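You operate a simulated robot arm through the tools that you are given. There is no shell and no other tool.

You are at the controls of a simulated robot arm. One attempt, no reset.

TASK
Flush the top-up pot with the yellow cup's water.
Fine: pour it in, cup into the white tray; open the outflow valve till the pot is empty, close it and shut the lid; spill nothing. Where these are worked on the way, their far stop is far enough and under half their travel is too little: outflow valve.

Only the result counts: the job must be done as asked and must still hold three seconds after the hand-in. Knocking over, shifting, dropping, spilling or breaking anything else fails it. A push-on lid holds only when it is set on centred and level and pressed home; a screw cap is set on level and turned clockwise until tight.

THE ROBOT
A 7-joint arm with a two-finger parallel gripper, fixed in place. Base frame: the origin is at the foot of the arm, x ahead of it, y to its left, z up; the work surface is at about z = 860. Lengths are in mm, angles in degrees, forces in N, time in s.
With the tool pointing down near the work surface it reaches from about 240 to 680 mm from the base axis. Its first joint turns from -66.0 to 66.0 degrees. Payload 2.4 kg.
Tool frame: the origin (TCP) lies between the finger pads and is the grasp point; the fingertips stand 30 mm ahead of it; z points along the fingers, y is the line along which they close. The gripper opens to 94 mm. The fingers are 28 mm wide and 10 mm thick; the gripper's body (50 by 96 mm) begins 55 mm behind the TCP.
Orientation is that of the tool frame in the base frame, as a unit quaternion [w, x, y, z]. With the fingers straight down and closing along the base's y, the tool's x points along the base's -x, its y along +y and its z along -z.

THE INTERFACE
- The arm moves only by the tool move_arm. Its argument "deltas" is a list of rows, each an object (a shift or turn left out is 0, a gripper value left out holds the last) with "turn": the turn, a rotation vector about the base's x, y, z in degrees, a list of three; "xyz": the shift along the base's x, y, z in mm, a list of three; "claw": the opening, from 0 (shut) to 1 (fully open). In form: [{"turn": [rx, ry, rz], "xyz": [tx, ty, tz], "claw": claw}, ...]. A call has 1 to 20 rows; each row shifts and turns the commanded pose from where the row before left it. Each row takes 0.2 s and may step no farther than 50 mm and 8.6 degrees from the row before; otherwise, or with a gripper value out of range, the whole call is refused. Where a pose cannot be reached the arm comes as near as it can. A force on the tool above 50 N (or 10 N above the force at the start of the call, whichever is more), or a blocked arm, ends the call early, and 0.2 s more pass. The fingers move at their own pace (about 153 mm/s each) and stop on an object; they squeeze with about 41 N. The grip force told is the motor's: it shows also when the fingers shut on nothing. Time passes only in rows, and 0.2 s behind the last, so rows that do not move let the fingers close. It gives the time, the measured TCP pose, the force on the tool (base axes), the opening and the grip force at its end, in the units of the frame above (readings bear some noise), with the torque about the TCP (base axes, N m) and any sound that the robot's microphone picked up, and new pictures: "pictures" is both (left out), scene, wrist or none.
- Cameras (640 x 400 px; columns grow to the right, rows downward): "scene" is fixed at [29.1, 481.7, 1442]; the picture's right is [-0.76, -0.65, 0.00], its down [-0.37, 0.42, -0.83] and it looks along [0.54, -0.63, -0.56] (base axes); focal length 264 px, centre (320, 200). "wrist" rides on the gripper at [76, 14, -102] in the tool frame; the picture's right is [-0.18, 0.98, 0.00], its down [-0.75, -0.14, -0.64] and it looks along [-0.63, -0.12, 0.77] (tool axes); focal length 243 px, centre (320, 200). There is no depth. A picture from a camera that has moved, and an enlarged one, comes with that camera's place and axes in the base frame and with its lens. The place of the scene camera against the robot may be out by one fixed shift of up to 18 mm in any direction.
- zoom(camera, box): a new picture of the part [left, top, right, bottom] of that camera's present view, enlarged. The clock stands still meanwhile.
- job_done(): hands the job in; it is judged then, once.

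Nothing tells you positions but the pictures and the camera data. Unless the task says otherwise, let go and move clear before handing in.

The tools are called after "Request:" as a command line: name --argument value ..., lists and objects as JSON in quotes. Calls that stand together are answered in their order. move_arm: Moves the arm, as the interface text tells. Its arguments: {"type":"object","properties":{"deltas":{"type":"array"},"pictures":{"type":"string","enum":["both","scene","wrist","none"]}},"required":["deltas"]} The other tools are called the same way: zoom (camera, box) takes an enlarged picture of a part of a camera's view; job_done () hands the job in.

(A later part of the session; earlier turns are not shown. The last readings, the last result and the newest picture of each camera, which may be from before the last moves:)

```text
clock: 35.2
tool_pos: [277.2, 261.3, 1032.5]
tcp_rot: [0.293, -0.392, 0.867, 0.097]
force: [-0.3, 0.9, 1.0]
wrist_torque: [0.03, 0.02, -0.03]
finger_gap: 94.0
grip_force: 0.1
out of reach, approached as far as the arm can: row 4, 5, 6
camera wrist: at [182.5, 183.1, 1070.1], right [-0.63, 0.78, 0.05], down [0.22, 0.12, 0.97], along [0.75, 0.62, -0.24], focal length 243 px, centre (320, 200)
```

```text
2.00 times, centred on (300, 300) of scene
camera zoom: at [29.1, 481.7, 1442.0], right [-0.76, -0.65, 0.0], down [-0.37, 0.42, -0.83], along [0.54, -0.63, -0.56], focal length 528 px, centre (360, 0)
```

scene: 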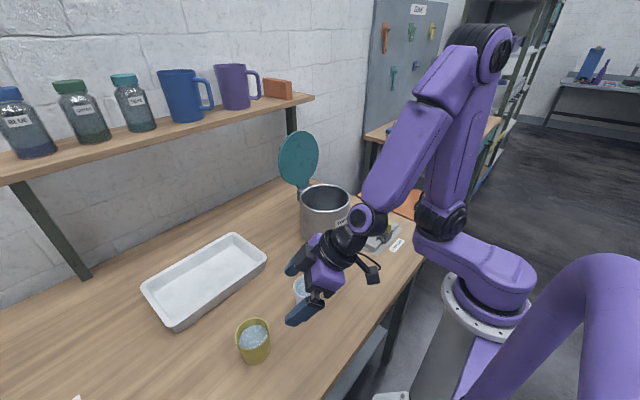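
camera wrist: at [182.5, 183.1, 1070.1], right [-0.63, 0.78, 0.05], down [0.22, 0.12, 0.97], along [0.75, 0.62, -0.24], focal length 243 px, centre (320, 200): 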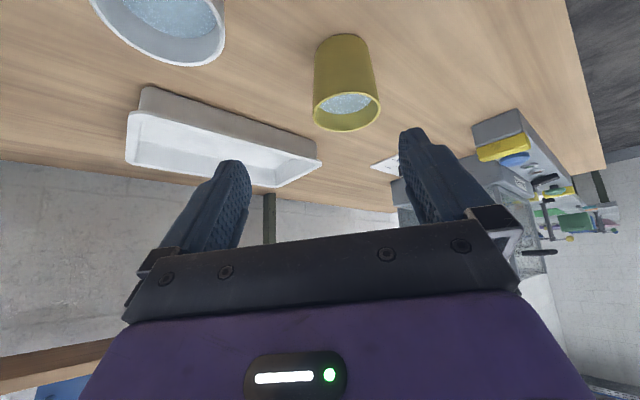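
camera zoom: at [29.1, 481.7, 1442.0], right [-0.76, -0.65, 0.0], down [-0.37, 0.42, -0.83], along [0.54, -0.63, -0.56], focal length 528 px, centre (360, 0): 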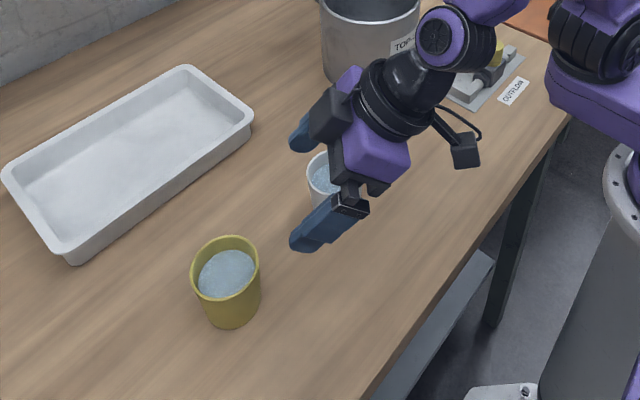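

The arm couldn't hold the full pitch that close in, so it came only part of the way. I'll move out over the cup, where 45° should be reachable, and then come straight down.

Request:
move_arm --deltas '[{"xyz": [12, 20, 0]}, {"xyz": [12, 20, 0]}, {"turn": [3.0, -1.2, 0], "xyz": [12, 20, 0]}, {"turn": [3.0, -1.2, -0.1], "xyz": [12, 20, 0]}, {"turn": [3.0, -1.2, -0.1]}, {}]' --pictures "both"

Request:
zoom --camera "scene" --box '[200, 200, 400, 400]'

```text
clock: 36.6
tool_pos: [327.0, 342.3, 1034.3]
tcp_rot: [0.351, -0.367, 0.848, 0.151]
force: [-0.5, -0.4, -0.7]
wrist_torque: [0.06, 0.0, 0.0]
finger_gap: 93.9
grip_force: 0.0
camera wrist: at [229.3, 259.3, 1052.2], right [-0.63, 0.77, 0.13], down [0.16, -0.04, 0.99], along [0.76, 0.64, -0.1], focal length 243 px, centre (320, 200)
```

scene: 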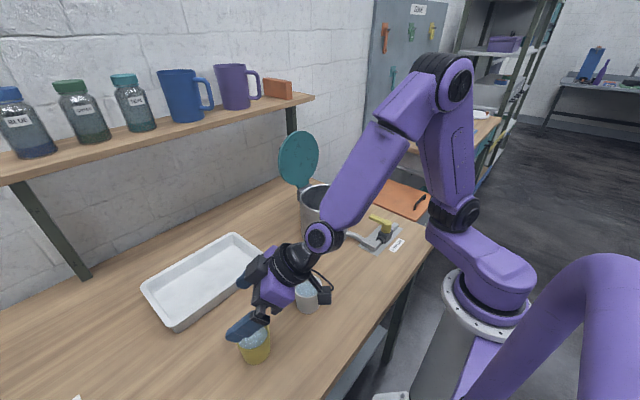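
wrist: 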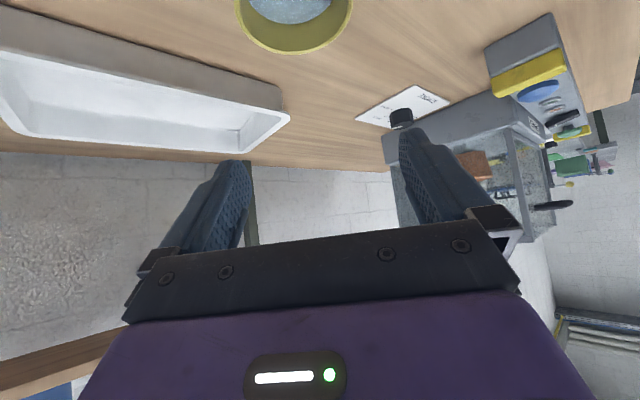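

```text
2.00 times, centred on (300, 300) of scene
camera zoom: at [29.1, 481.7, 1442.0], right [-0.76, -0.65, 0.0], down [-0.37, 0.42, -0.83], along [0.54, -0.63, -0.56], focal length 528 px, centre (360, 0)
```

zoom: 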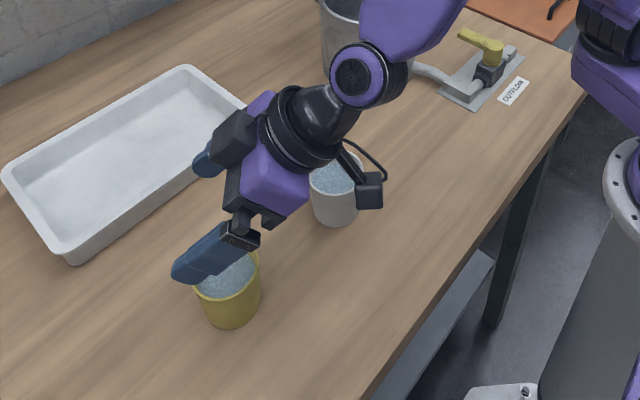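

The 45° pitch is reached with the closing axis level, and the refined cup axis is at about (327, 341). I'll come straight down in stages.

Request:
move_arm --deltas '[{"xyz": [0, -0.5, -20]}, {"xyz": [0, -0.5, -20]}, {"xyz": [0, 0, -20]}, {"xyz": [0, 0, -14]}, {}]' --pictures "both"

Request:
zoom --camera "scene" --box '[190, 280, 350, 390]'

```text
clock: 37.8
tool_pos: [326.8, 340.3, 959.8]
tcp_rot: [0.351, -0.368, 0.848, 0.152]
force: [0.4, 0.7, 0.7]
wrist_torque: [0.0, 0.0, 0.02]
finger_gap: 94.1
grip_force: 0.0
camera wrist: at [229.9, 258.6, 977.3], right [-0.63, 0.77, 0.13], down [0.16, -0.04, 0.99], along [0.76, 0.64, -0.1], focal length 243 px, centre (320, 200)
```

scene: 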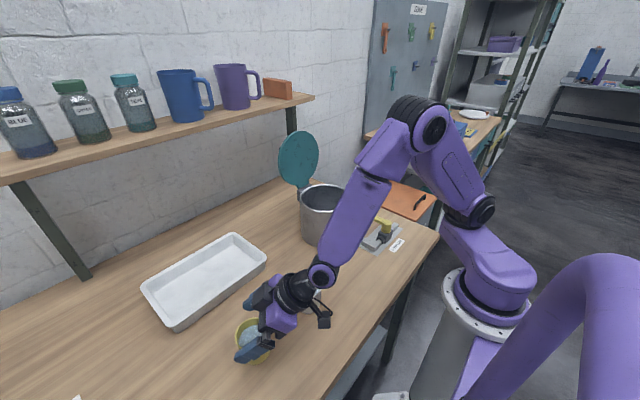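
wrist: 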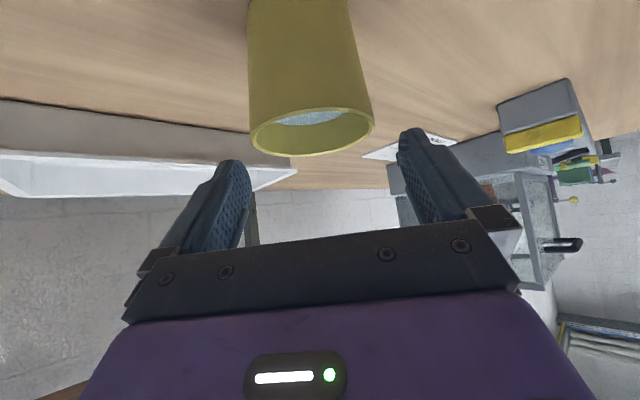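

```text
3.64 times, centred on (270, 335) of scene
camera zoom: at [29.1, 481.7, 1442.0], right [-0.76, -0.65, 0.0], down [-0.37, 0.42, -0.83], along [0.54, -0.63, -0.56], focal length 960 px, centre (502, -291)
```

zoom: 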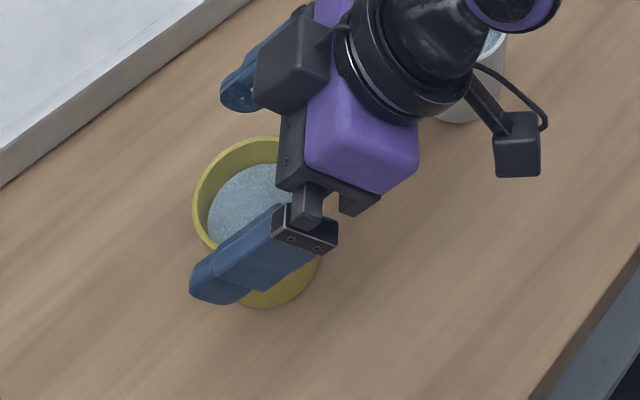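

The cup is centred between the fingers to within about 1 mm. I'll lower to grasp height.

Request:
move_arm --deltas '[{"xyz": [0.3, 0.3, -14]}, {"xyz": [0.3, 0.3, -14]}, {"xyz": [0.4, 0.4, -14]}, {"xyz": [0.4, 0.4, -12]}, {}]' --pictures "both"

Request:
zoom --camera "scene" --box '[190, 280, 350, 390]'

```text
clock: 39.0
tool_pos: [327.6, 342.7, 905.3]
tcp_rot: [0.352, -0.368, 0.847, 0.152]
force: [-0.3, -0.8, -0.5]
wrist_torque: [-0.01, 0.0, -0.02]
finger_gap: 94.0
grip_force: 0.0
camera wrist: at [230.6, 260.3, 924.1], right [-0.63, 0.77, 0.13], down [0.16, -0.04, 0.99], along [0.76, 0.64, -0.1], focal length 243 px, centre (320, 200)
```

scene: 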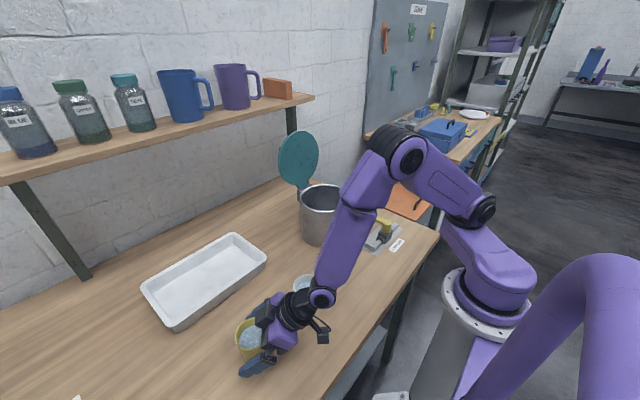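
wrist: 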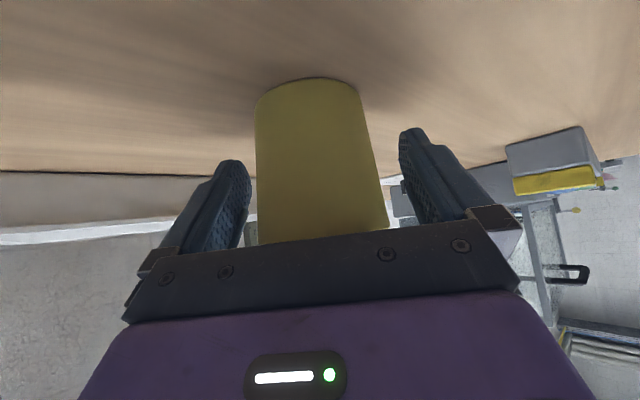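

```text
3.64 times, centred on (270, 335) of scene
camera zoom: at [29.1, 481.7, 1442.0], right [-0.76, -0.65, 0.0], down [-0.37, 0.42, -0.83], along [0.54, -0.63, -0.56], focal length 960 px, centre (502, -291)
```

zoom: 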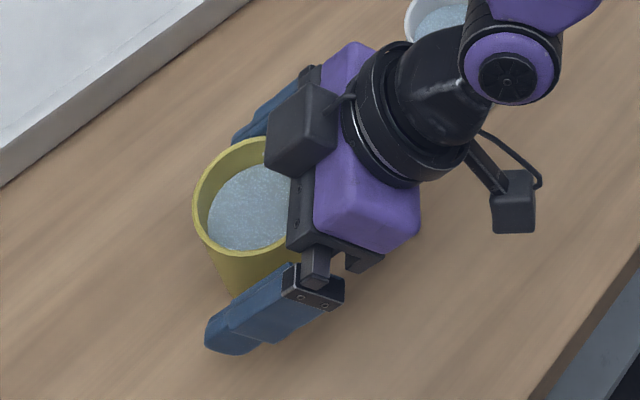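

The cup sits between the pads. I'll close gradually to grip it.

Request:
move_arm --deltas '[{"claw": 0.8}, {"claw": 0.72}, {"claw": 0.68}, {"claw": 0.64}, {"claw": 0.6}, {"claw": 0.5}, {"claw": 0.4}, {}]' --pictures "both"

Request:
zoom --camera "scene" --box '[190, 280, 350, 390]'

```text
clock: 40.8
tool_pos: [327.8, 341.6, 907.3]
tcp_rot: [0.351, -0.368, 0.847, 0.152]
force: [-0.1, -0.8, 1.1]
wrist_torque: [-0.07, -0.07, -0.02]
finger_gap: 73.7
grip_force: 40.8
camera wrist: at [230.5, 260.1, 924.2], right [-0.63, 0.77, 0.13], down [0.16, -0.04, 0.99], along [0.76, 0.64, -0.1], focal length 243 px, centre (320, 200)
```

scene: 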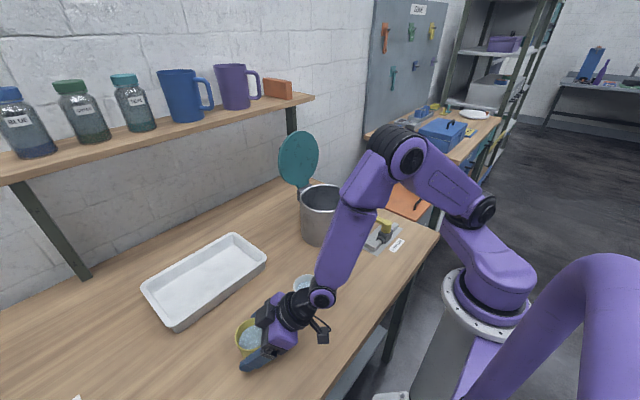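
wrist: 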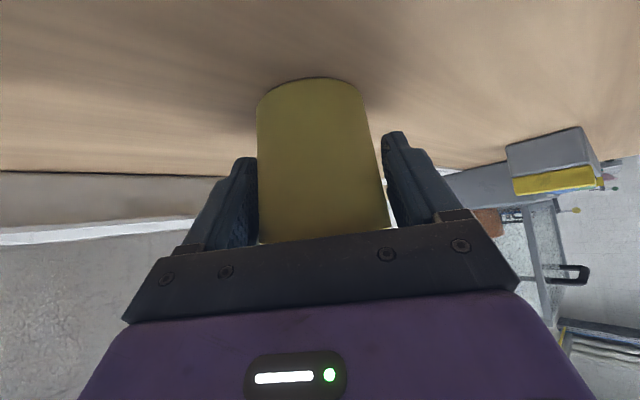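

```text
3.64 times, centred on (270, 335) of scene
camera zoom: at [29.1, 481.6, 1442.0], right [-0.76, -0.65, 0.0], down [-0.37, 0.42, -0.83], along [0.54, -0.63, -0.56], focal length 960 px, centre (502, -291)
```

zoom: 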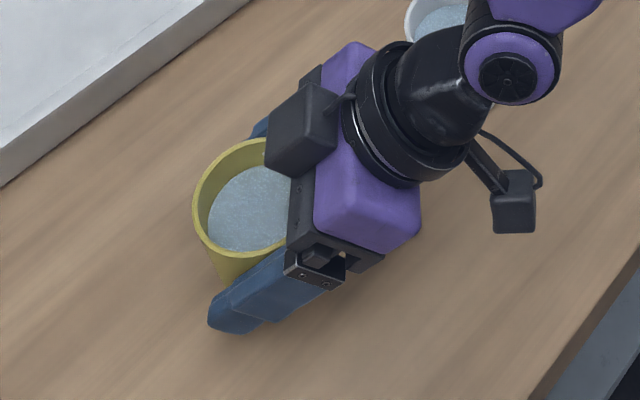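

Contact is at a 73.7 mm gap with a steady grip. I'll lift slowly by 60 mm and check that the cup hangs true.

Request:
move_arm --deltas '[{"xyz": [0, 0, 3]}, {"xyz": [0, 0, 5]}, {"xyz": [0, 0, 8]}, {"xyz": [0, 0, 12]}, {"xyz": [0, 0, 14]}, {"xyz": [0, 0, 10]}, {"xyz": [0, 0, 8]}, {}]' --pictures "both"

Request:
zoom --camera "scene" --box '[170, 240, 350, 370]'

```text
clock: 42.6
tool_pos: [327.9, 341.1, 964.0]
tcp_rot: [0.351, -0.368, 0.847, 0.153]
force: [-0.1, -0.4, -1.1]
wrist_torque: [0.0, -0.02, -0.01]
finger_gap: 74.1
grip_force: 41.0
camera wrist: at [230.8, 259.5, 984.0], right [-0.63, 0.77, 0.13], down [0.16, -0.04, 0.99], along [0.76, 0.64, -0.1], focal length 243 px, centre (320, 200)
```

scene: 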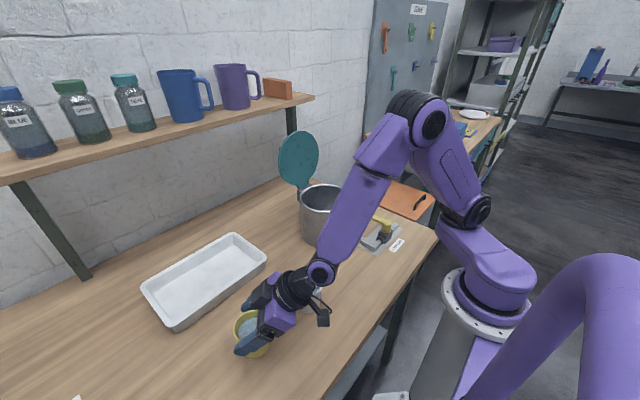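
wrist: 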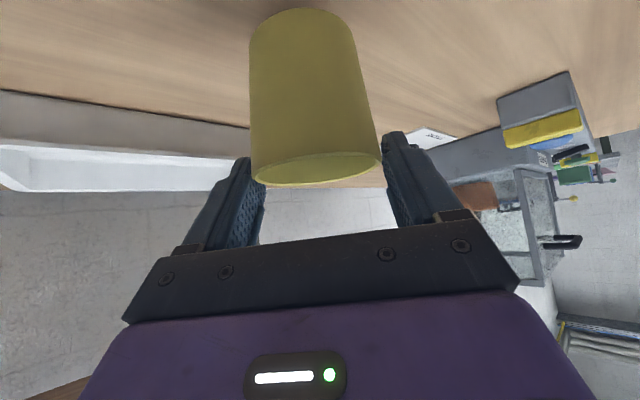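

```text
3.08 times, centred on (260, 305) of scene
camera zoom: at [29.1, 481.7, 1442.0], right [-0.76, -0.65, 0.0], down [-0.37, 0.42, -0.83], along [0.54, -0.63, -0.56], focal length 812 px, centre (505, -123)
```

zoom: 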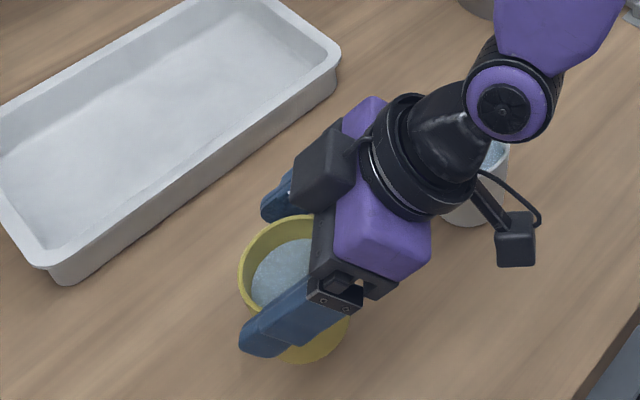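

The cup seems to sit lower between the pads than before the lift. I'll hold still briefly to see whether it is slipping or steady.

Request:
move_arm --deltas '[{"claw": 0.0}]' --pictures "wrist"

Request:
zoom --camera "wrist" --box '[220, 0, 420, 240]'

Request:
zoom --camera "scene" --box '[210, 280, 310, 370]'

```text
clock: 43.0
tool_pos: [328.0, 341.0, 965.7]
tcp_rot: [0.352, -0.368, 0.847, 0.152]
force: [-0.5, -0.1, -1.6]
wrist_torque: [0.01, -0.03, 0.01]
finger_gap: 74.3
grip_force: 40.9
camera wrist: at [230.9, 259.5, 983.9], right [-0.63, 0.77, 0.13], down [0.16, -0.04, 0.99], along [0.76, 0.64, -0.1], focal length 243 px, centre (320, 200)
```

wrist: 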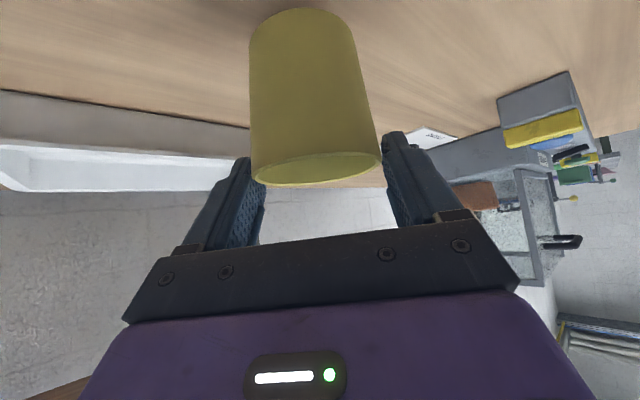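

```text
1.67 times, centred on (320, 120) of wrist
camera zoom: at [230.9, 259.5, 983.9], right [-0.63, 0.77, 0.13], down [0.16, -0.04, 0.99], along [0.76, 0.64, -0.1], focal length 404 px, centre (320, 333)
```

zoom: 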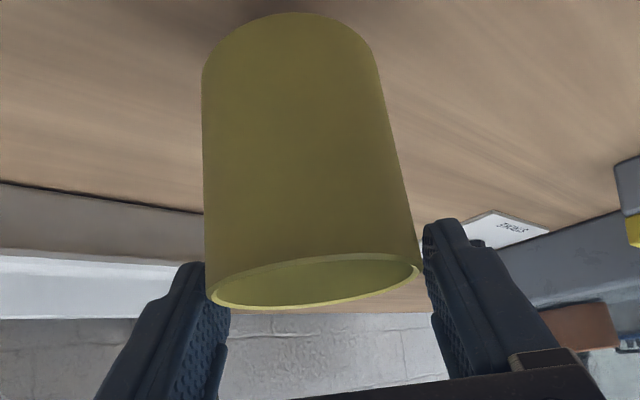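

```text
4.44 times, centred on (260, 325) of scene
camera zoom: at [29.1, 481.7, 1442.0], right [-0.76, -0.65, 0.0], down [-0.37, 0.42, -0.83], along [0.54, -0.63, -0.56], focal length 1173 px, centre (587, -356)
```

zoom: 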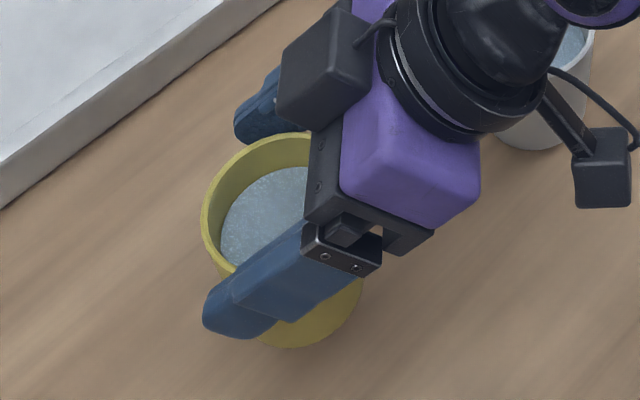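

The cup is steady now and gripped around its rim. I'll lift another 20 mm slowly to check that it holds.

Request:
move_arm --deltas '[{"xyz": [0, 0, 4]}, {"xyz": [0, 0, 6]}, {"xyz": [0, 0, 6]}, {"xyz": [0, 0, 4]}, {}]' --pictures "wrist"

Request:
zoom --camera "wrist" --box '[220, 0, 420, 240]'

```text
clock: 44.2
tool_pos: [327.8, 342.1, 986.5]
tcp_rot: [0.351, -0.368, 0.848, 0.152]
force: [-0.3, 0.5, -1.9]
wrist_torque: [-0.02, -0.02, 0.02]
finger_gap: 74.1
grip_force: 41.0
camera wrist: at [231.1, 259.8, 1004.1], right [-0.63, 0.77, 0.13], down [0.16, -0.04, 0.99], along [0.76, 0.64, -0.1], focal length 243 px, centre (320, 200)
```

wrist: 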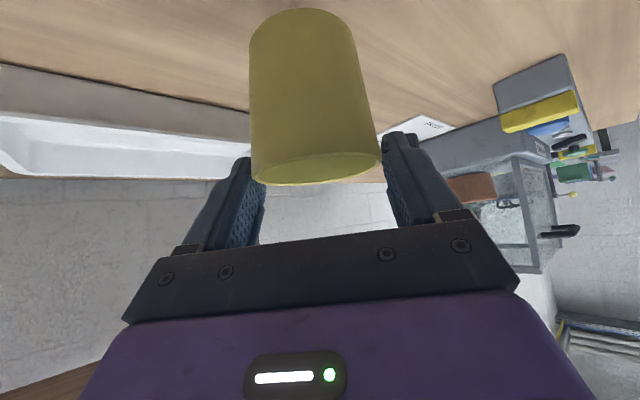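

```text
1.67 times, centred on (320, 120) of wrist
camera zoom: at [231.1, 259.8, 1004.1], right [-0.63, 0.77, 0.13], down [0.16, -0.04, 0.99], along [0.76, 0.64, -0.1], focal length 404 px, centre (320, 333)
```

zoom: 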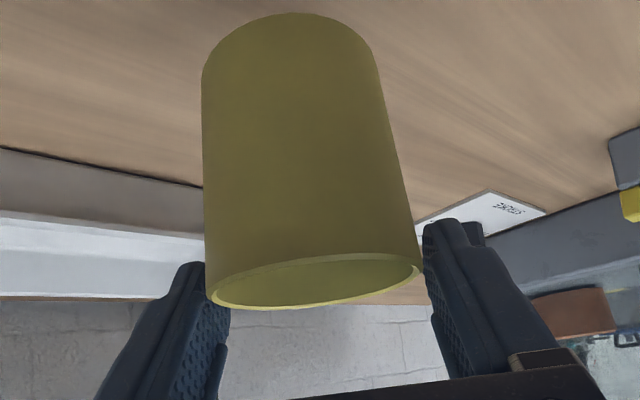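

It holds with no more slip. Next I'll tilt the hand 12° about the grip axis, well below spilling, to see whether the cup follows the hand or swings.

Request:
move_arm --deltas '[{"xyz": [0, 0, 10]}, {"turn": [-2.2, 2.05, 0], "xyz": [0, 0, 10]}, {"turn": [-2.2, 2.05, 0], "xyz": [0, 0, 10]}, {"turn": [-2.2, 2.05, 0], "xyz": [0, 0, 10]}, {"turn": [-2.2, 2.05, 0]}, {}]' --pictures "both"

Request:
zoom --camera "wrist" --box '[220, 0, 420, 240]'

Request:
zoom --camera "scene" --box '[210, 250, 310, 340]'

```text
clock: 45.6
tool_pos: [327.7, 341.8, 1026.3]
tcp_rot: [0.26, -0.382, 0.879, 0.113]
force: [0.2, 0.1, -1.9]
wrist_torque: [0.0, -0.03, -0.01]
finger_gap: 74.0
grip_force: 40.9
camera wrist: at [235.0, 264.1, 1070.4], right [-0.61, 0.78, 0.1], down [0.3, 0.11, 0.95], along [0.73, 0.61, -0.3], focal length 243 px, centre (320, 200)
```

scene: 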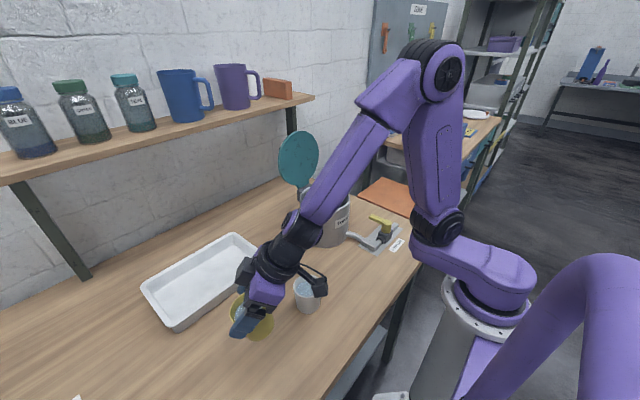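
wrist: 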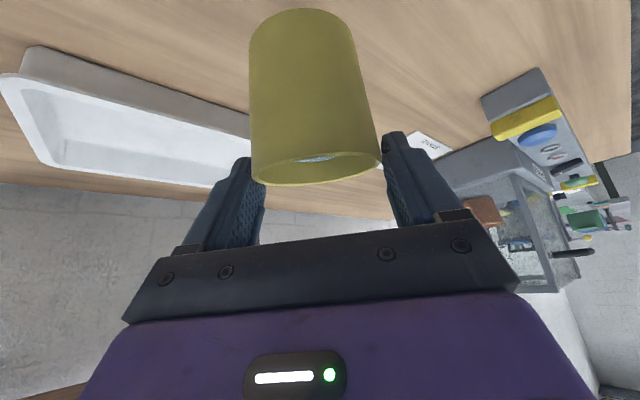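

```text
1.67 times, centred on (320, 120) of wrist
camera zoom: at [235.0, 264.1, 1070.4], right [-0.61, 0.78, 0.1], down [0.3, 0.11, 0.95], along [0.73, 0.61, -0.3], focal length 404 px, centre (320, 333)
```

zoom: 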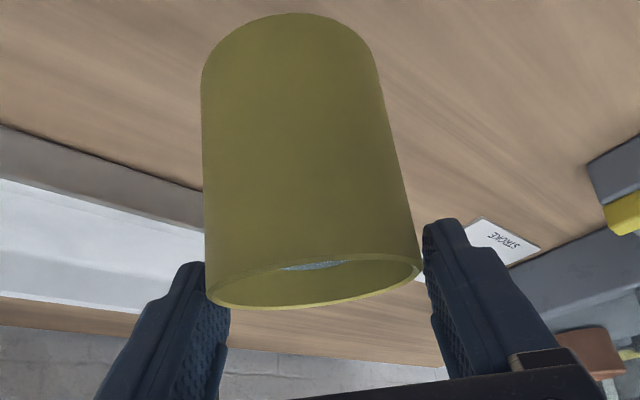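

```text
4.44 times, centred on (260, 295) of scene
camera zoom: at [29.1, 481.7, 1442.0], right [-0.76, -0.65, 0.0], down [-0.37, 0.42, -0.83], along [0.54, -0.63, -0.56], focal length 1173 px, centre (587, -222)
```

zoom: 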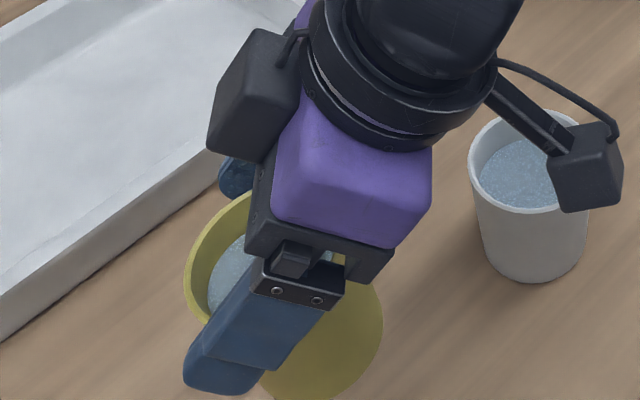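

The cup turns rigidly with the hand. I'll level it again and raise it to carrying height.

Request:
move_arm --deltas '[{"turn": [2.2, -2.05, 0], "xyz": [0, 0, 8]}, {"turn": [2.2, -2.05, 0], "xyz": [0, 0, 10]}, {"turn": [2.2, -2.05, 0], "xyz": [0, 0, 12]}, {"turn": [2.2, -2.05, 0], "xyz": [0, 0, 12]}, {"xyz": [0, 0, 12]}, {"xyz": [0, 0, 12]}, {"xyz": [0, 0, 12]}, {"xyz": [0, 0, 8]}, {}]' --pictures "both"

```text
clock: 47.6
tool_pos: [328.5, 342.0, 1110.3]
tcp_rot: [0.352, -0.368, 0.848, 0.151]
force: [0.6, 0.0, -1.2]
wrist_torque: [0.01, 0.0, -0.01]
finger_gap: 73.8
grip_force: 41.3
camera wrist: at [231.2, 259.6, 1129.6], right [-0.63, 0.77, 0.13], down [0.16, -0.04, 0.99], along [0.76, 0.64, -0.1], focal length 243 px, centre (320, 200)
```

scene: 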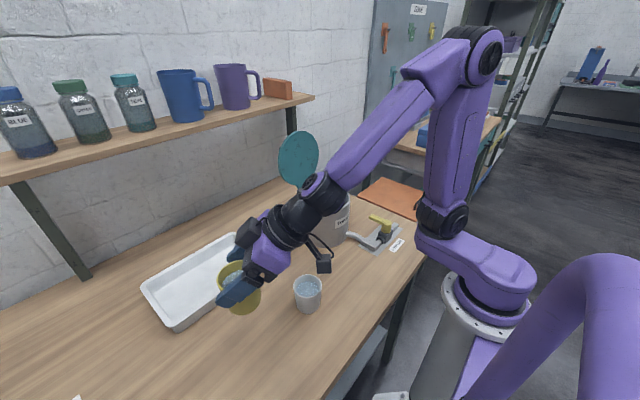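
wrist: 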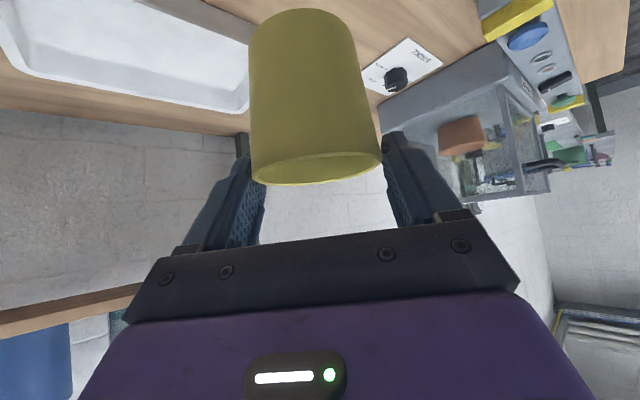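

The cup is upright at z 1110. I'll carry it toward the pot at modest speed, yawing so the hand stays clear.

Request:
move_arm --deltas '[{"xyz": [4, -6, 0], "turn": [0, 0, 1.5]}, {"xyz": [8, -12, 0], "turn": [0, 0, 3]}, {"xyz": [11, -16, 0], "turn": [0, 0, 4]}, {"xyz": [11, -18, 0], "turn": [0, 0, 4.5]}, {"xyz": [11, -18, 0], "turn": [0, 0, 4.5]}, {"xyz": [11, -18, 0], "turn": [0, 0, 4.5]}, {"xyz": [11, -18, 0], "turn": [0, 0, 4.5]}, {"xyz": [11, -18, 0], "turn": [0, 0, 4.5]}, {"xyz": [10, -16, 0], "turn": [0, 0, 4.5]}, {"xyz": [8, -12, 0], "turn": [0, 0, 3]}, {"xyz": [4, -8, 0], "turn": [0, 0, 2]}, {}]' --pictures "both"

```text
clock: 50.2
tool_pos: [411.2, 206.2, 1104.4]
tcp_rot: [0.282, -0.602, 0.711, 0.23]
force: [-0.6, 0.7, -0.5]
wrist_torque: [-0.01, 0.01, 0.01]
finger_gap: 74.1
grip_force: 40.7
out of reach, approached as far as the arm can: row 3, 4, 5, 6
camera wrist: at [375.6, 85.7, 1128.6], right [-0.95, 0.3, 0.11], down [0.15, 0.09, 0.98], along [0.28, 0.95, -0.13], focal length 243 px, centre (320, 200)
```

scene: 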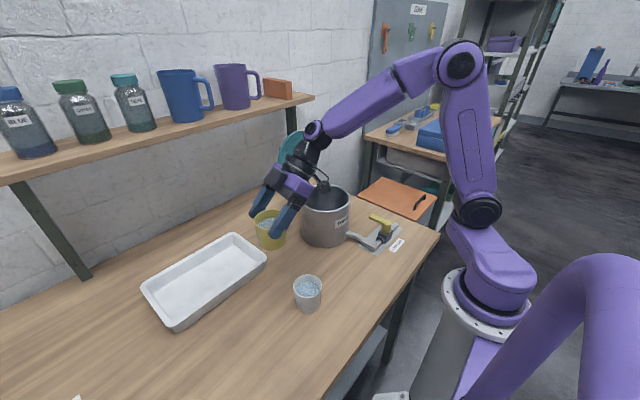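
wrist: 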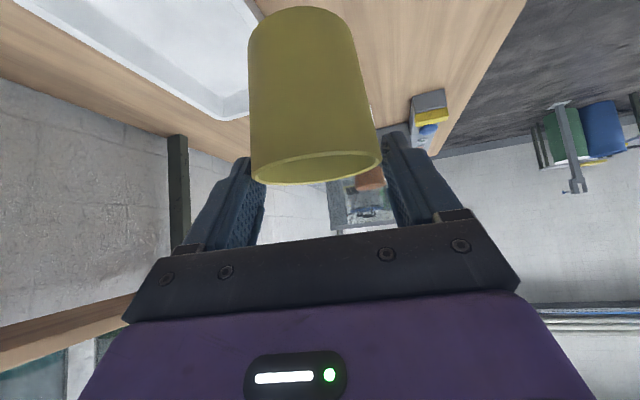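

The carry went fine, with a brief reach limit along the way, and the cup stayed level. I'll continue to over the pot in two stages.

Request:
move_arm --deltas '[{"xyz": [2, -6, 1], "turn": [0, 0, 1]}, {"xyz": [4, -12, 1], "turn": [0, 0, 2]}, {"xyz": [4, -18, 1], "turn": [0, 0, 2]}, {"xyz": [4, -18, 1], "turn": [0, 0, 2]}, {"xyz": [4, -18, 1], "turn": [0, 0, 2]}, {"xyz": [4, -18, 1], "turn": [0, 0, 1.5]}, {"xyz": [4, -18, 0]}, {"xyz": [4, -18, 0]}, {"xyz": [4, -18, 0]}, {"xyz": [3, -12, 0]}, {"xyz": [2, -6, 0]}, {}]' --pictures "both"

```text
clock: 52.8
tool_pos: [450.7, 44.7, 1113.1]
tcp_rot: [-0.26, 0.664, -0.653, -0.255]
force: [0.2, -1.6, -0.7]
wrist_torque: [0.03, 0.02, -0.01]
finger_gap: 73.6
grip_force: 40.4
camera wrist: at [437.7, -81.3, 1135.5], right [-0.99, 0.12, 0.11], down [0.13, 0.12, 0.98], along [0.11, 0.99, -0.13], focal length 243 px, centre (320, 200)
```

scene: 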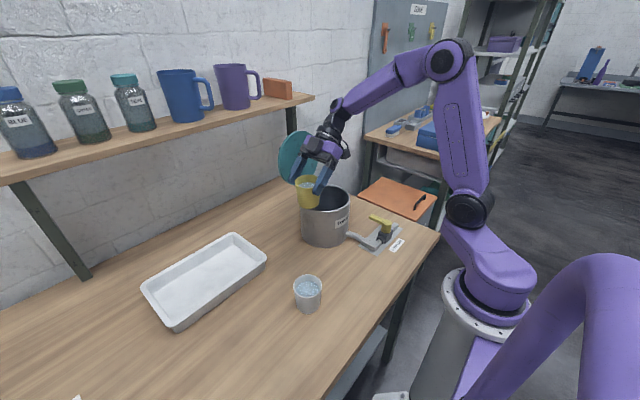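
wrist: 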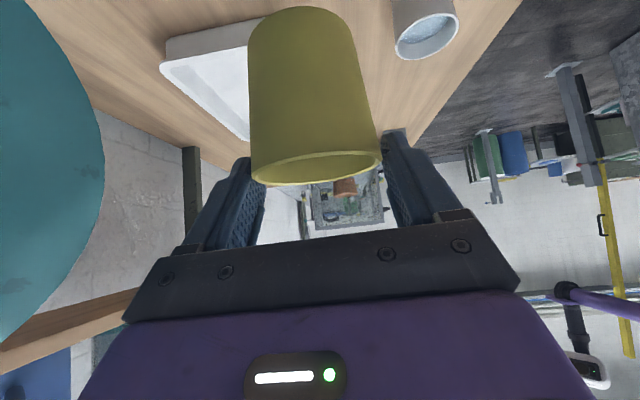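

The cup is near the pot and level. I'll bring it over the pot's far side (−y), so the lip comes out near the middle when it tilts toward +y.

Request:
move_arm --deltas '[{"xyz": [1, -6, 0]}, {"xyz": [1, -12, 0]}, {"xyz": [1, -18, 0]}, {"xyz": [2, -18, 0]}, {"xyz": [2, -18, 0]}, {"xyz": [2, -18, 0]}, {"xyz": [1, -18, 0]}, {"xyz": [1, -18, 0]}, {"xyz": [0, -12, 0]}, {"xyz": [0, -6, 0]}, {}]' --pictures "both"

Request:
zoom --camera "scene" --box '[260, 100, 400, 260]'

```text
clock: 55.2
tool_pos: [462.4, -99.6, 1111.7]
tcp_rot: [-0.26, 0.665, -0.652, -0.256]
force: [0.1, 0.7, -1.3]
wrist_torque: [0.02, -0.02, 0.0]
finger_gap: 73.8
grip_force: 41.3
camera wrist: at [448.4, -225.1, 1134.9], right [-0.99, 0.12, 0.11], down [0.13, 0.12, 0.98], along [0.11, 0.99, -0.13], focal length 243 px, centre (320, 200)
```

scene: 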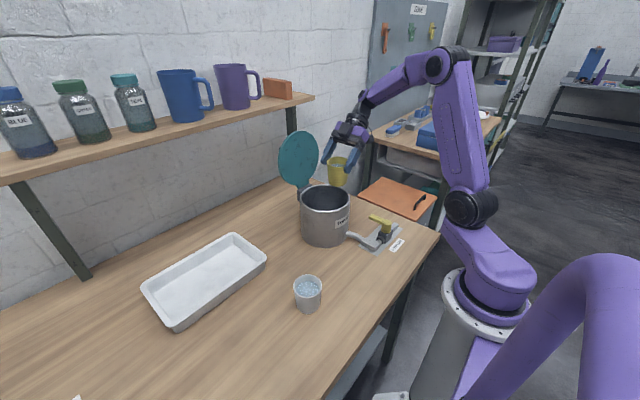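
wrist: 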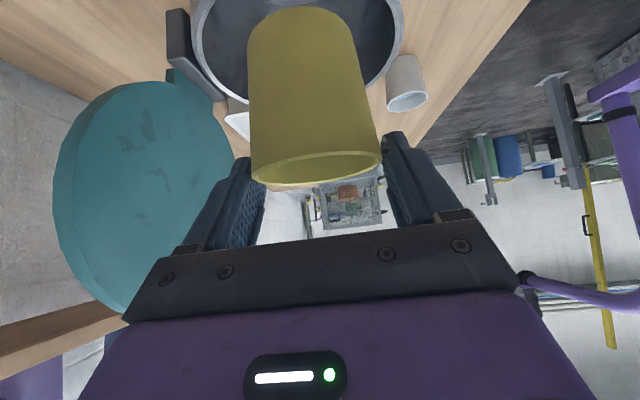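

```text
2.50 times, centred on (330, 180) of scene
camera zoom: at [29.1, 481.7, 1442.0], right [-0.76, -0.65, 0.0], down [-0.37, 0.42, -0.83], along [0.54, -0.63, -0.56], focal length 660 px, centre (295, 250)
```

zoom: 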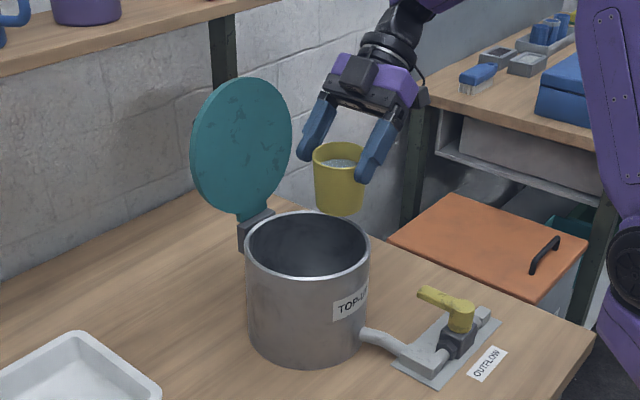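

The cup hangs over the pot's −y half, with its front lip coming out near the pot's middle. I'll start tilting toward +y, slowly.

Request:
move_arm --deltas '[{"turn": [-2, 0, 0], "xyz": [0, 0.7, -0.5]}, {"turn": [-4, 0, 0], "xyz": [0, 1.3, -0.9]}, {"turn": [-4, 0, 0], "xyz": [0, 1.4, -0.9]}, {"turn": [-4, 0, 0], "xyz": [0, 1.6, -1]}, {"turn": [-4, 0, 0], "xyz": [0, 1.8, -1.2]}, {"turn": [-3, 0, 0], "xyz": [0, 1.5, -1]}, {"turn": [-2, 0, 0], "xyz": [0, 1.0, -0.8]}, {"turn": [-2, 0, 0], "xyz": [0, 1.0, -0.8]}, {"turn": [-2, 0, 0], "xyz": [0, 1.1, -0.9]}, {"turn": [-2, 0, 0], "xyz": [0, 1.1, -0.9]}, {"turn": [-2, 0, 0], "xyz": [0, 1.1, -1]}, {}]' --pictures "both"

Request:
zoom --camera "scene" --box '[260, 100, 400, 260]'

```text
clock: 57.8
tool_pos: [462.8, -86.5, 1102.4]
tcp_rot: [-0.073, 0.709, -0.697, -0.071]
force: [0.2, -0.2, -1.6]
wrist_torque: [0.04, 0.01, 0.03]
finger_gap: 73.8
grip_force: 41.0
camera wrist: at [448.5, -181.0, 1186.7], right [-0.99, 0.16, 0.03], down [0.13, 0.61, 0.78], along [0.11, 0.78, -0.62], focal length 243 px, centre (320, 200)
```

scene: 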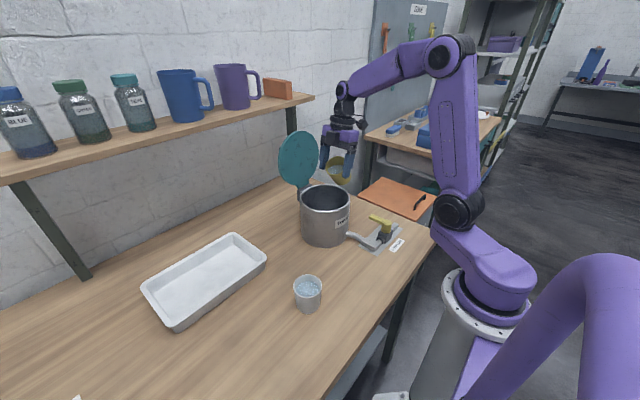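
wrist: 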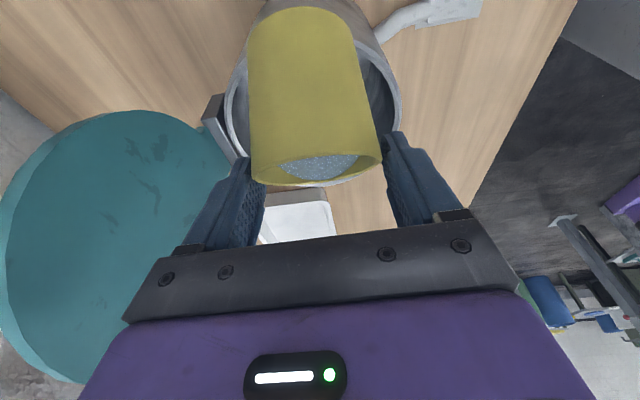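

```text
2.50 times, centred on (330, 180) of scene
camera zoom: at [29.1, 481.7, 1442.0], right [-0.76, -0.65, 0.0], down [-0.37, 0.42, -0.83], along [0.54, -0.63, -0.56], focal length 660 px, centre (295, 250)
```

zoom: 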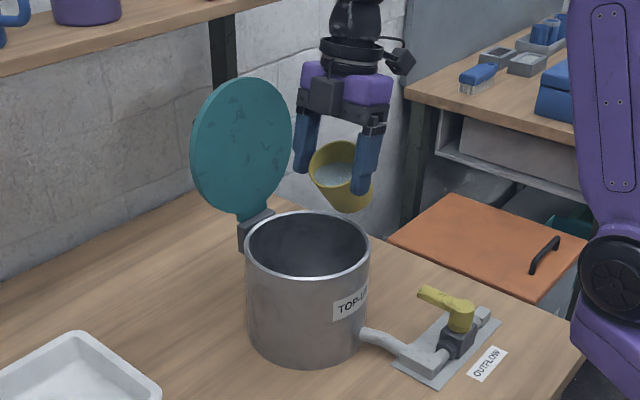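

The tilt is about 33°, with the water near the lip and the lip over the pot's middle. I'll continue slowly into the pour.

Request:
move_arm --deltas '[{"turn": [-2, 0, 0], "xyz": [0, 1.0, -1]}, {"turn": [-2, 0, 0], "xyz": [0, 1.0, -1]}, {"turn": [-2, 0, 0], "xyz": [0, 1.1, -1]}, {"turn": [-2, 0, 0], "xyz": [0, 1.1, -1]}, {"turn": [-2, 0, 0], "xyz": [0, 1.1, -1]}, {}, {"turn": [-2, 0, 0], "xyz": [0, 1.2, -1]}, {"turn": [-2, 0, 0], "xyz": [0, 1.2, -1]}]' --pictures "both"

Request:
zoom --camera "scene" --box '[260, 100, 400, 260]'

```text
clock: 59.6
tool_pos: [462.6, -78.7, 1094.1]
tcp_rot: [0.014, 0.713, -0.701, 0.014]
force: [-0.1, 0.1, -0.9]
wrist_torque: [0.01, 0.02, 0.02]
finger_gap: 73.8
grip_force: 41.5
camera wrist: at [448.5, -150.3, 1200.0], right [-0.99, 0.17, -0.01], down [0.13, 0.78, 0.61], along [0.11, 0.6, -0.79], focal length 243 px, centre (320, 200)
```

scene: 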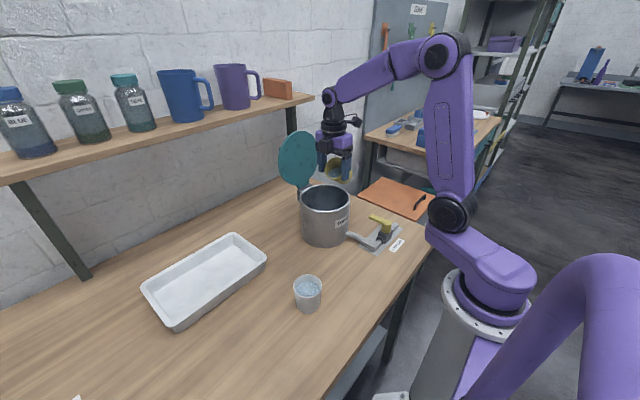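
wrist: 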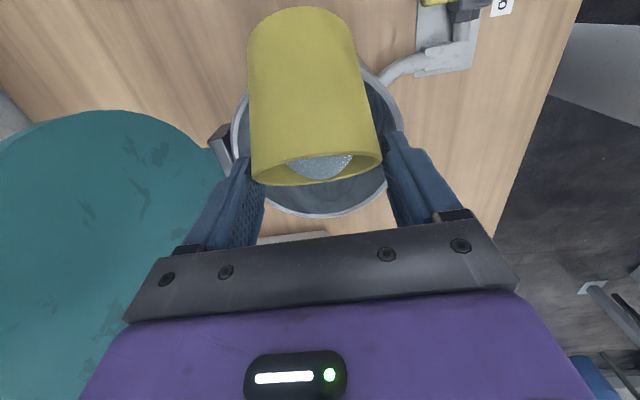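

```text
2.50 times, centred on (330, 180) of scene
camera zoom: at [29.1, 481.7, 1442.0], right [-0.76, -0.65, 0.0], down [-0.37, 0.42, -0.83], along [0.54, -0.63, -0.56], focal length 660 px, centre (295, 250)
```

zoom: 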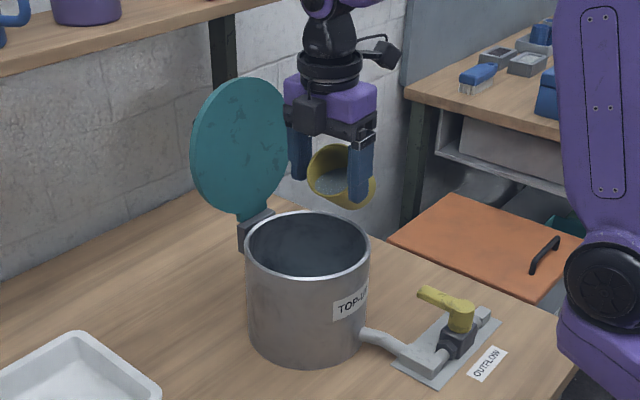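

Water is flowing into the pot. I'll continue tilting at the same gentle rate.

Request:
move_arm --deltas '[{"turn": [-2, 0, 0], "xyz": [0, 1.2, -1.2]}, {"turn": [-2, 0, 0], "xyz": [0, 1.2, -1.2]}, {"turn": [-2, 0, 0], "xyz": [0, 1.2, -1.2]}, {"turn": [-2, 0, 0], "xyz": [0, 1.3, -1.3]}, {"turn": [-2, 0, 0], "xyz": [0, 1.3, -1.3]}, {"turn": [-2, 0, 0], "xyz": [0, 1.3, -1.3]}, {"turn": [-2, 0, 0], "xyz": [0, 1.3, -1.3]}, {"turn": [-2, 0, 0], "xyz": [0, 1.3, -1.3]}, {"turn": [-2, 0, 0], "xyz": [0, 1.3, -1.3]}, {"turn": [-2, 0, 0], "xyz": [0, 1.3, -1.3]}]' --pictures "both"

Request:
zoom --camera "scene" --box '[260, 100, 400, 260]'

```text
clock: 61.8
tool_pos: [461.3, -64.8, 1081.9]
tcp_rot: [0.138, 0.7, -0.688, 0.137]
force: [-0.7, -0.1, -0.7]
wrist_torque: [0.01, 0.01, 0.02]
finger_gap: 73.7
grip_force: 41.1
camera wrist: at [448.3, -96.7, 1205.4], right [-0.99, 0.15, -0.06], down [0.13, 0.94, 0.31], along [0.11, 0.29, -0.95], focal length 243 px, centre (320, 200)
```

scene: 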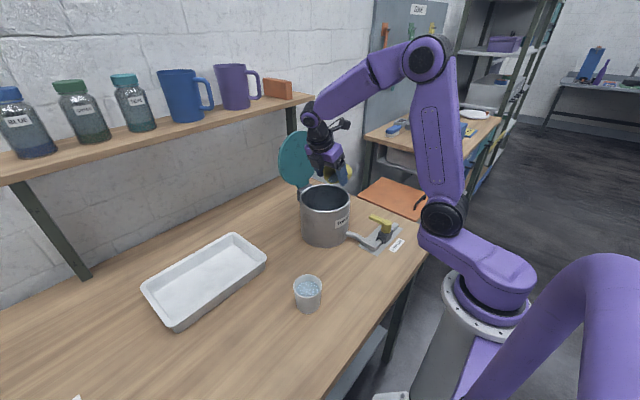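
wrist: 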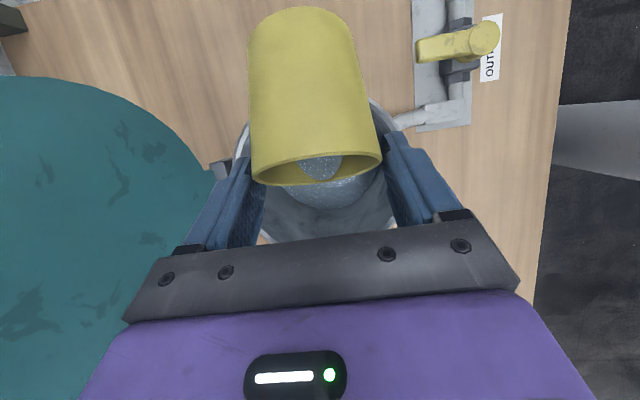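

```text
2.50 times, centred on (330, 180) of scene
camera zoom: at [29.1, 481.7, 1442.0], right [-0.76, -0.65, 0.0], down [-0.37, 0.42, -0.83], along [0.54, -0.63, -0.56], focal length 660 px, centre (295, 250)
```

zoom: 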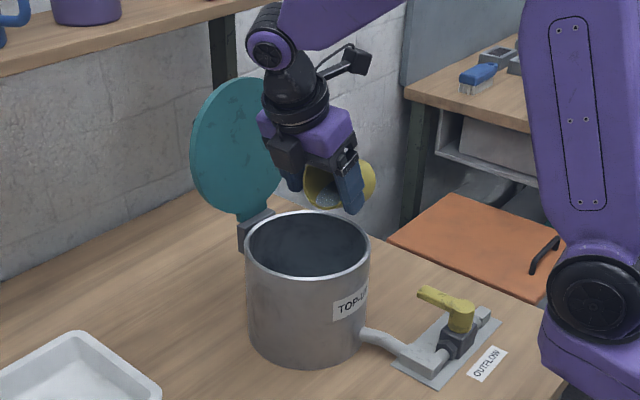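

The water is collecting in the pot. I'll continue past horizontal to drain the cup fully, keeping the lip over the middle.

Request:
move_arm --deltas '[{"turn": [-2.9, 0, 0], "xyz": [0, 1.9, -1.5]}, {"turn": [-2.9, 0, 0], "xyz": [0, 1.9, -1.5]}, {"turn": [-2.9, 0, 0], "xyz": [0, 1.9, -1.5]}, {"turn": [-2.9, 0, 0], "xyz": [0, 1.9, -1.5]}, {"turn": [-2.9, 0, 0], "xyz": [0, 1.9, -1.5]}, {"turn": [-2.9, 0, 0], "xyz": [0, 1.9, -1.5]}, {"turn": [-2.9, 0, 0], "xyz": [0, 1.9, -1.5]}, {"turn": [-2.9, 0, 0], "xyz": [0, 2.0, -1]}, {"turn": [-3, 0, 0], "xyz": [0, 2, 0]}, {"turn": [-3, 0, 0], "xyz": [0, 2, 0]}, {}]' --pictures "both"

Request:
zoom --camera "scene" --box '[260, 100, 400, 260]'

```text
clock: 64.2
tool_pos: [461.7, -46.5, 1070.7]
tcp_rot: [0.309, 0.643, -0.631, 0.305]
force: [-0.2, 0.7, 0.5]
wrist_torque: [0.03, 0.02, 0.0]
finger_gap: 73.6
grip_force: 40.8
camera wrist: at [448.2, -13.2, 1193.4], right [-0.99, 0.1, -0.13], down [0.13, 0.97, -0.19], along [0.11, -0.21, -0.97], focal length 243 px, centre (320, 200)
```

scene: 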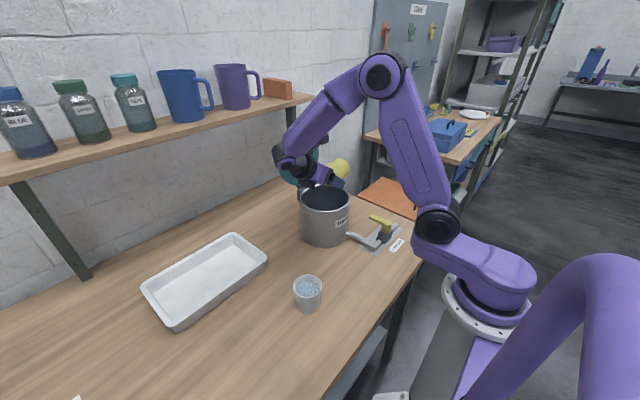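
wrist: 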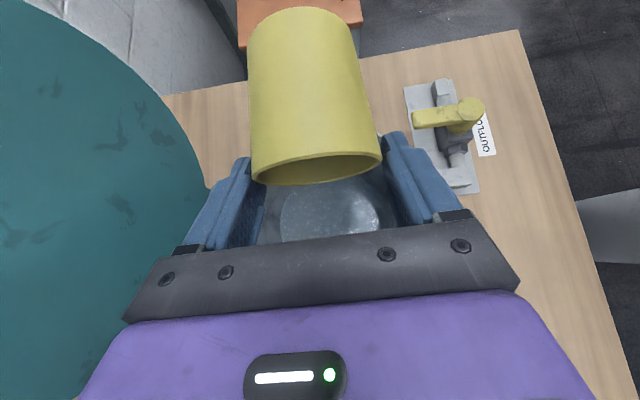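

```text
2.50 times, centred on (330, 180) of scene
camera zoom: at [29.1, 481.7, 1442.0], right [-0.76, -0.65, 0.0], down [-0.37, 0.42, -0.83], along [0.54, -0.63, -0.56], focal length 660 px, centre (295, 250)
```

zoom: 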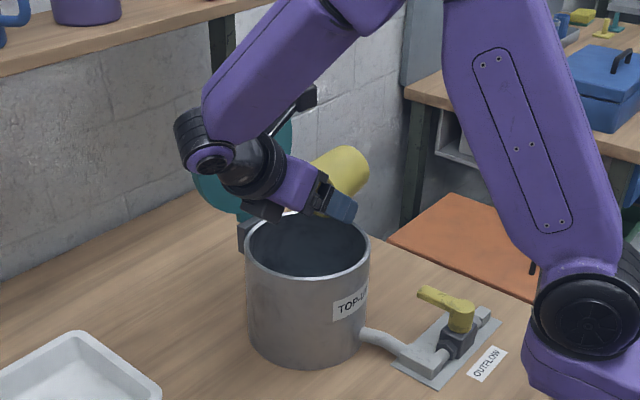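

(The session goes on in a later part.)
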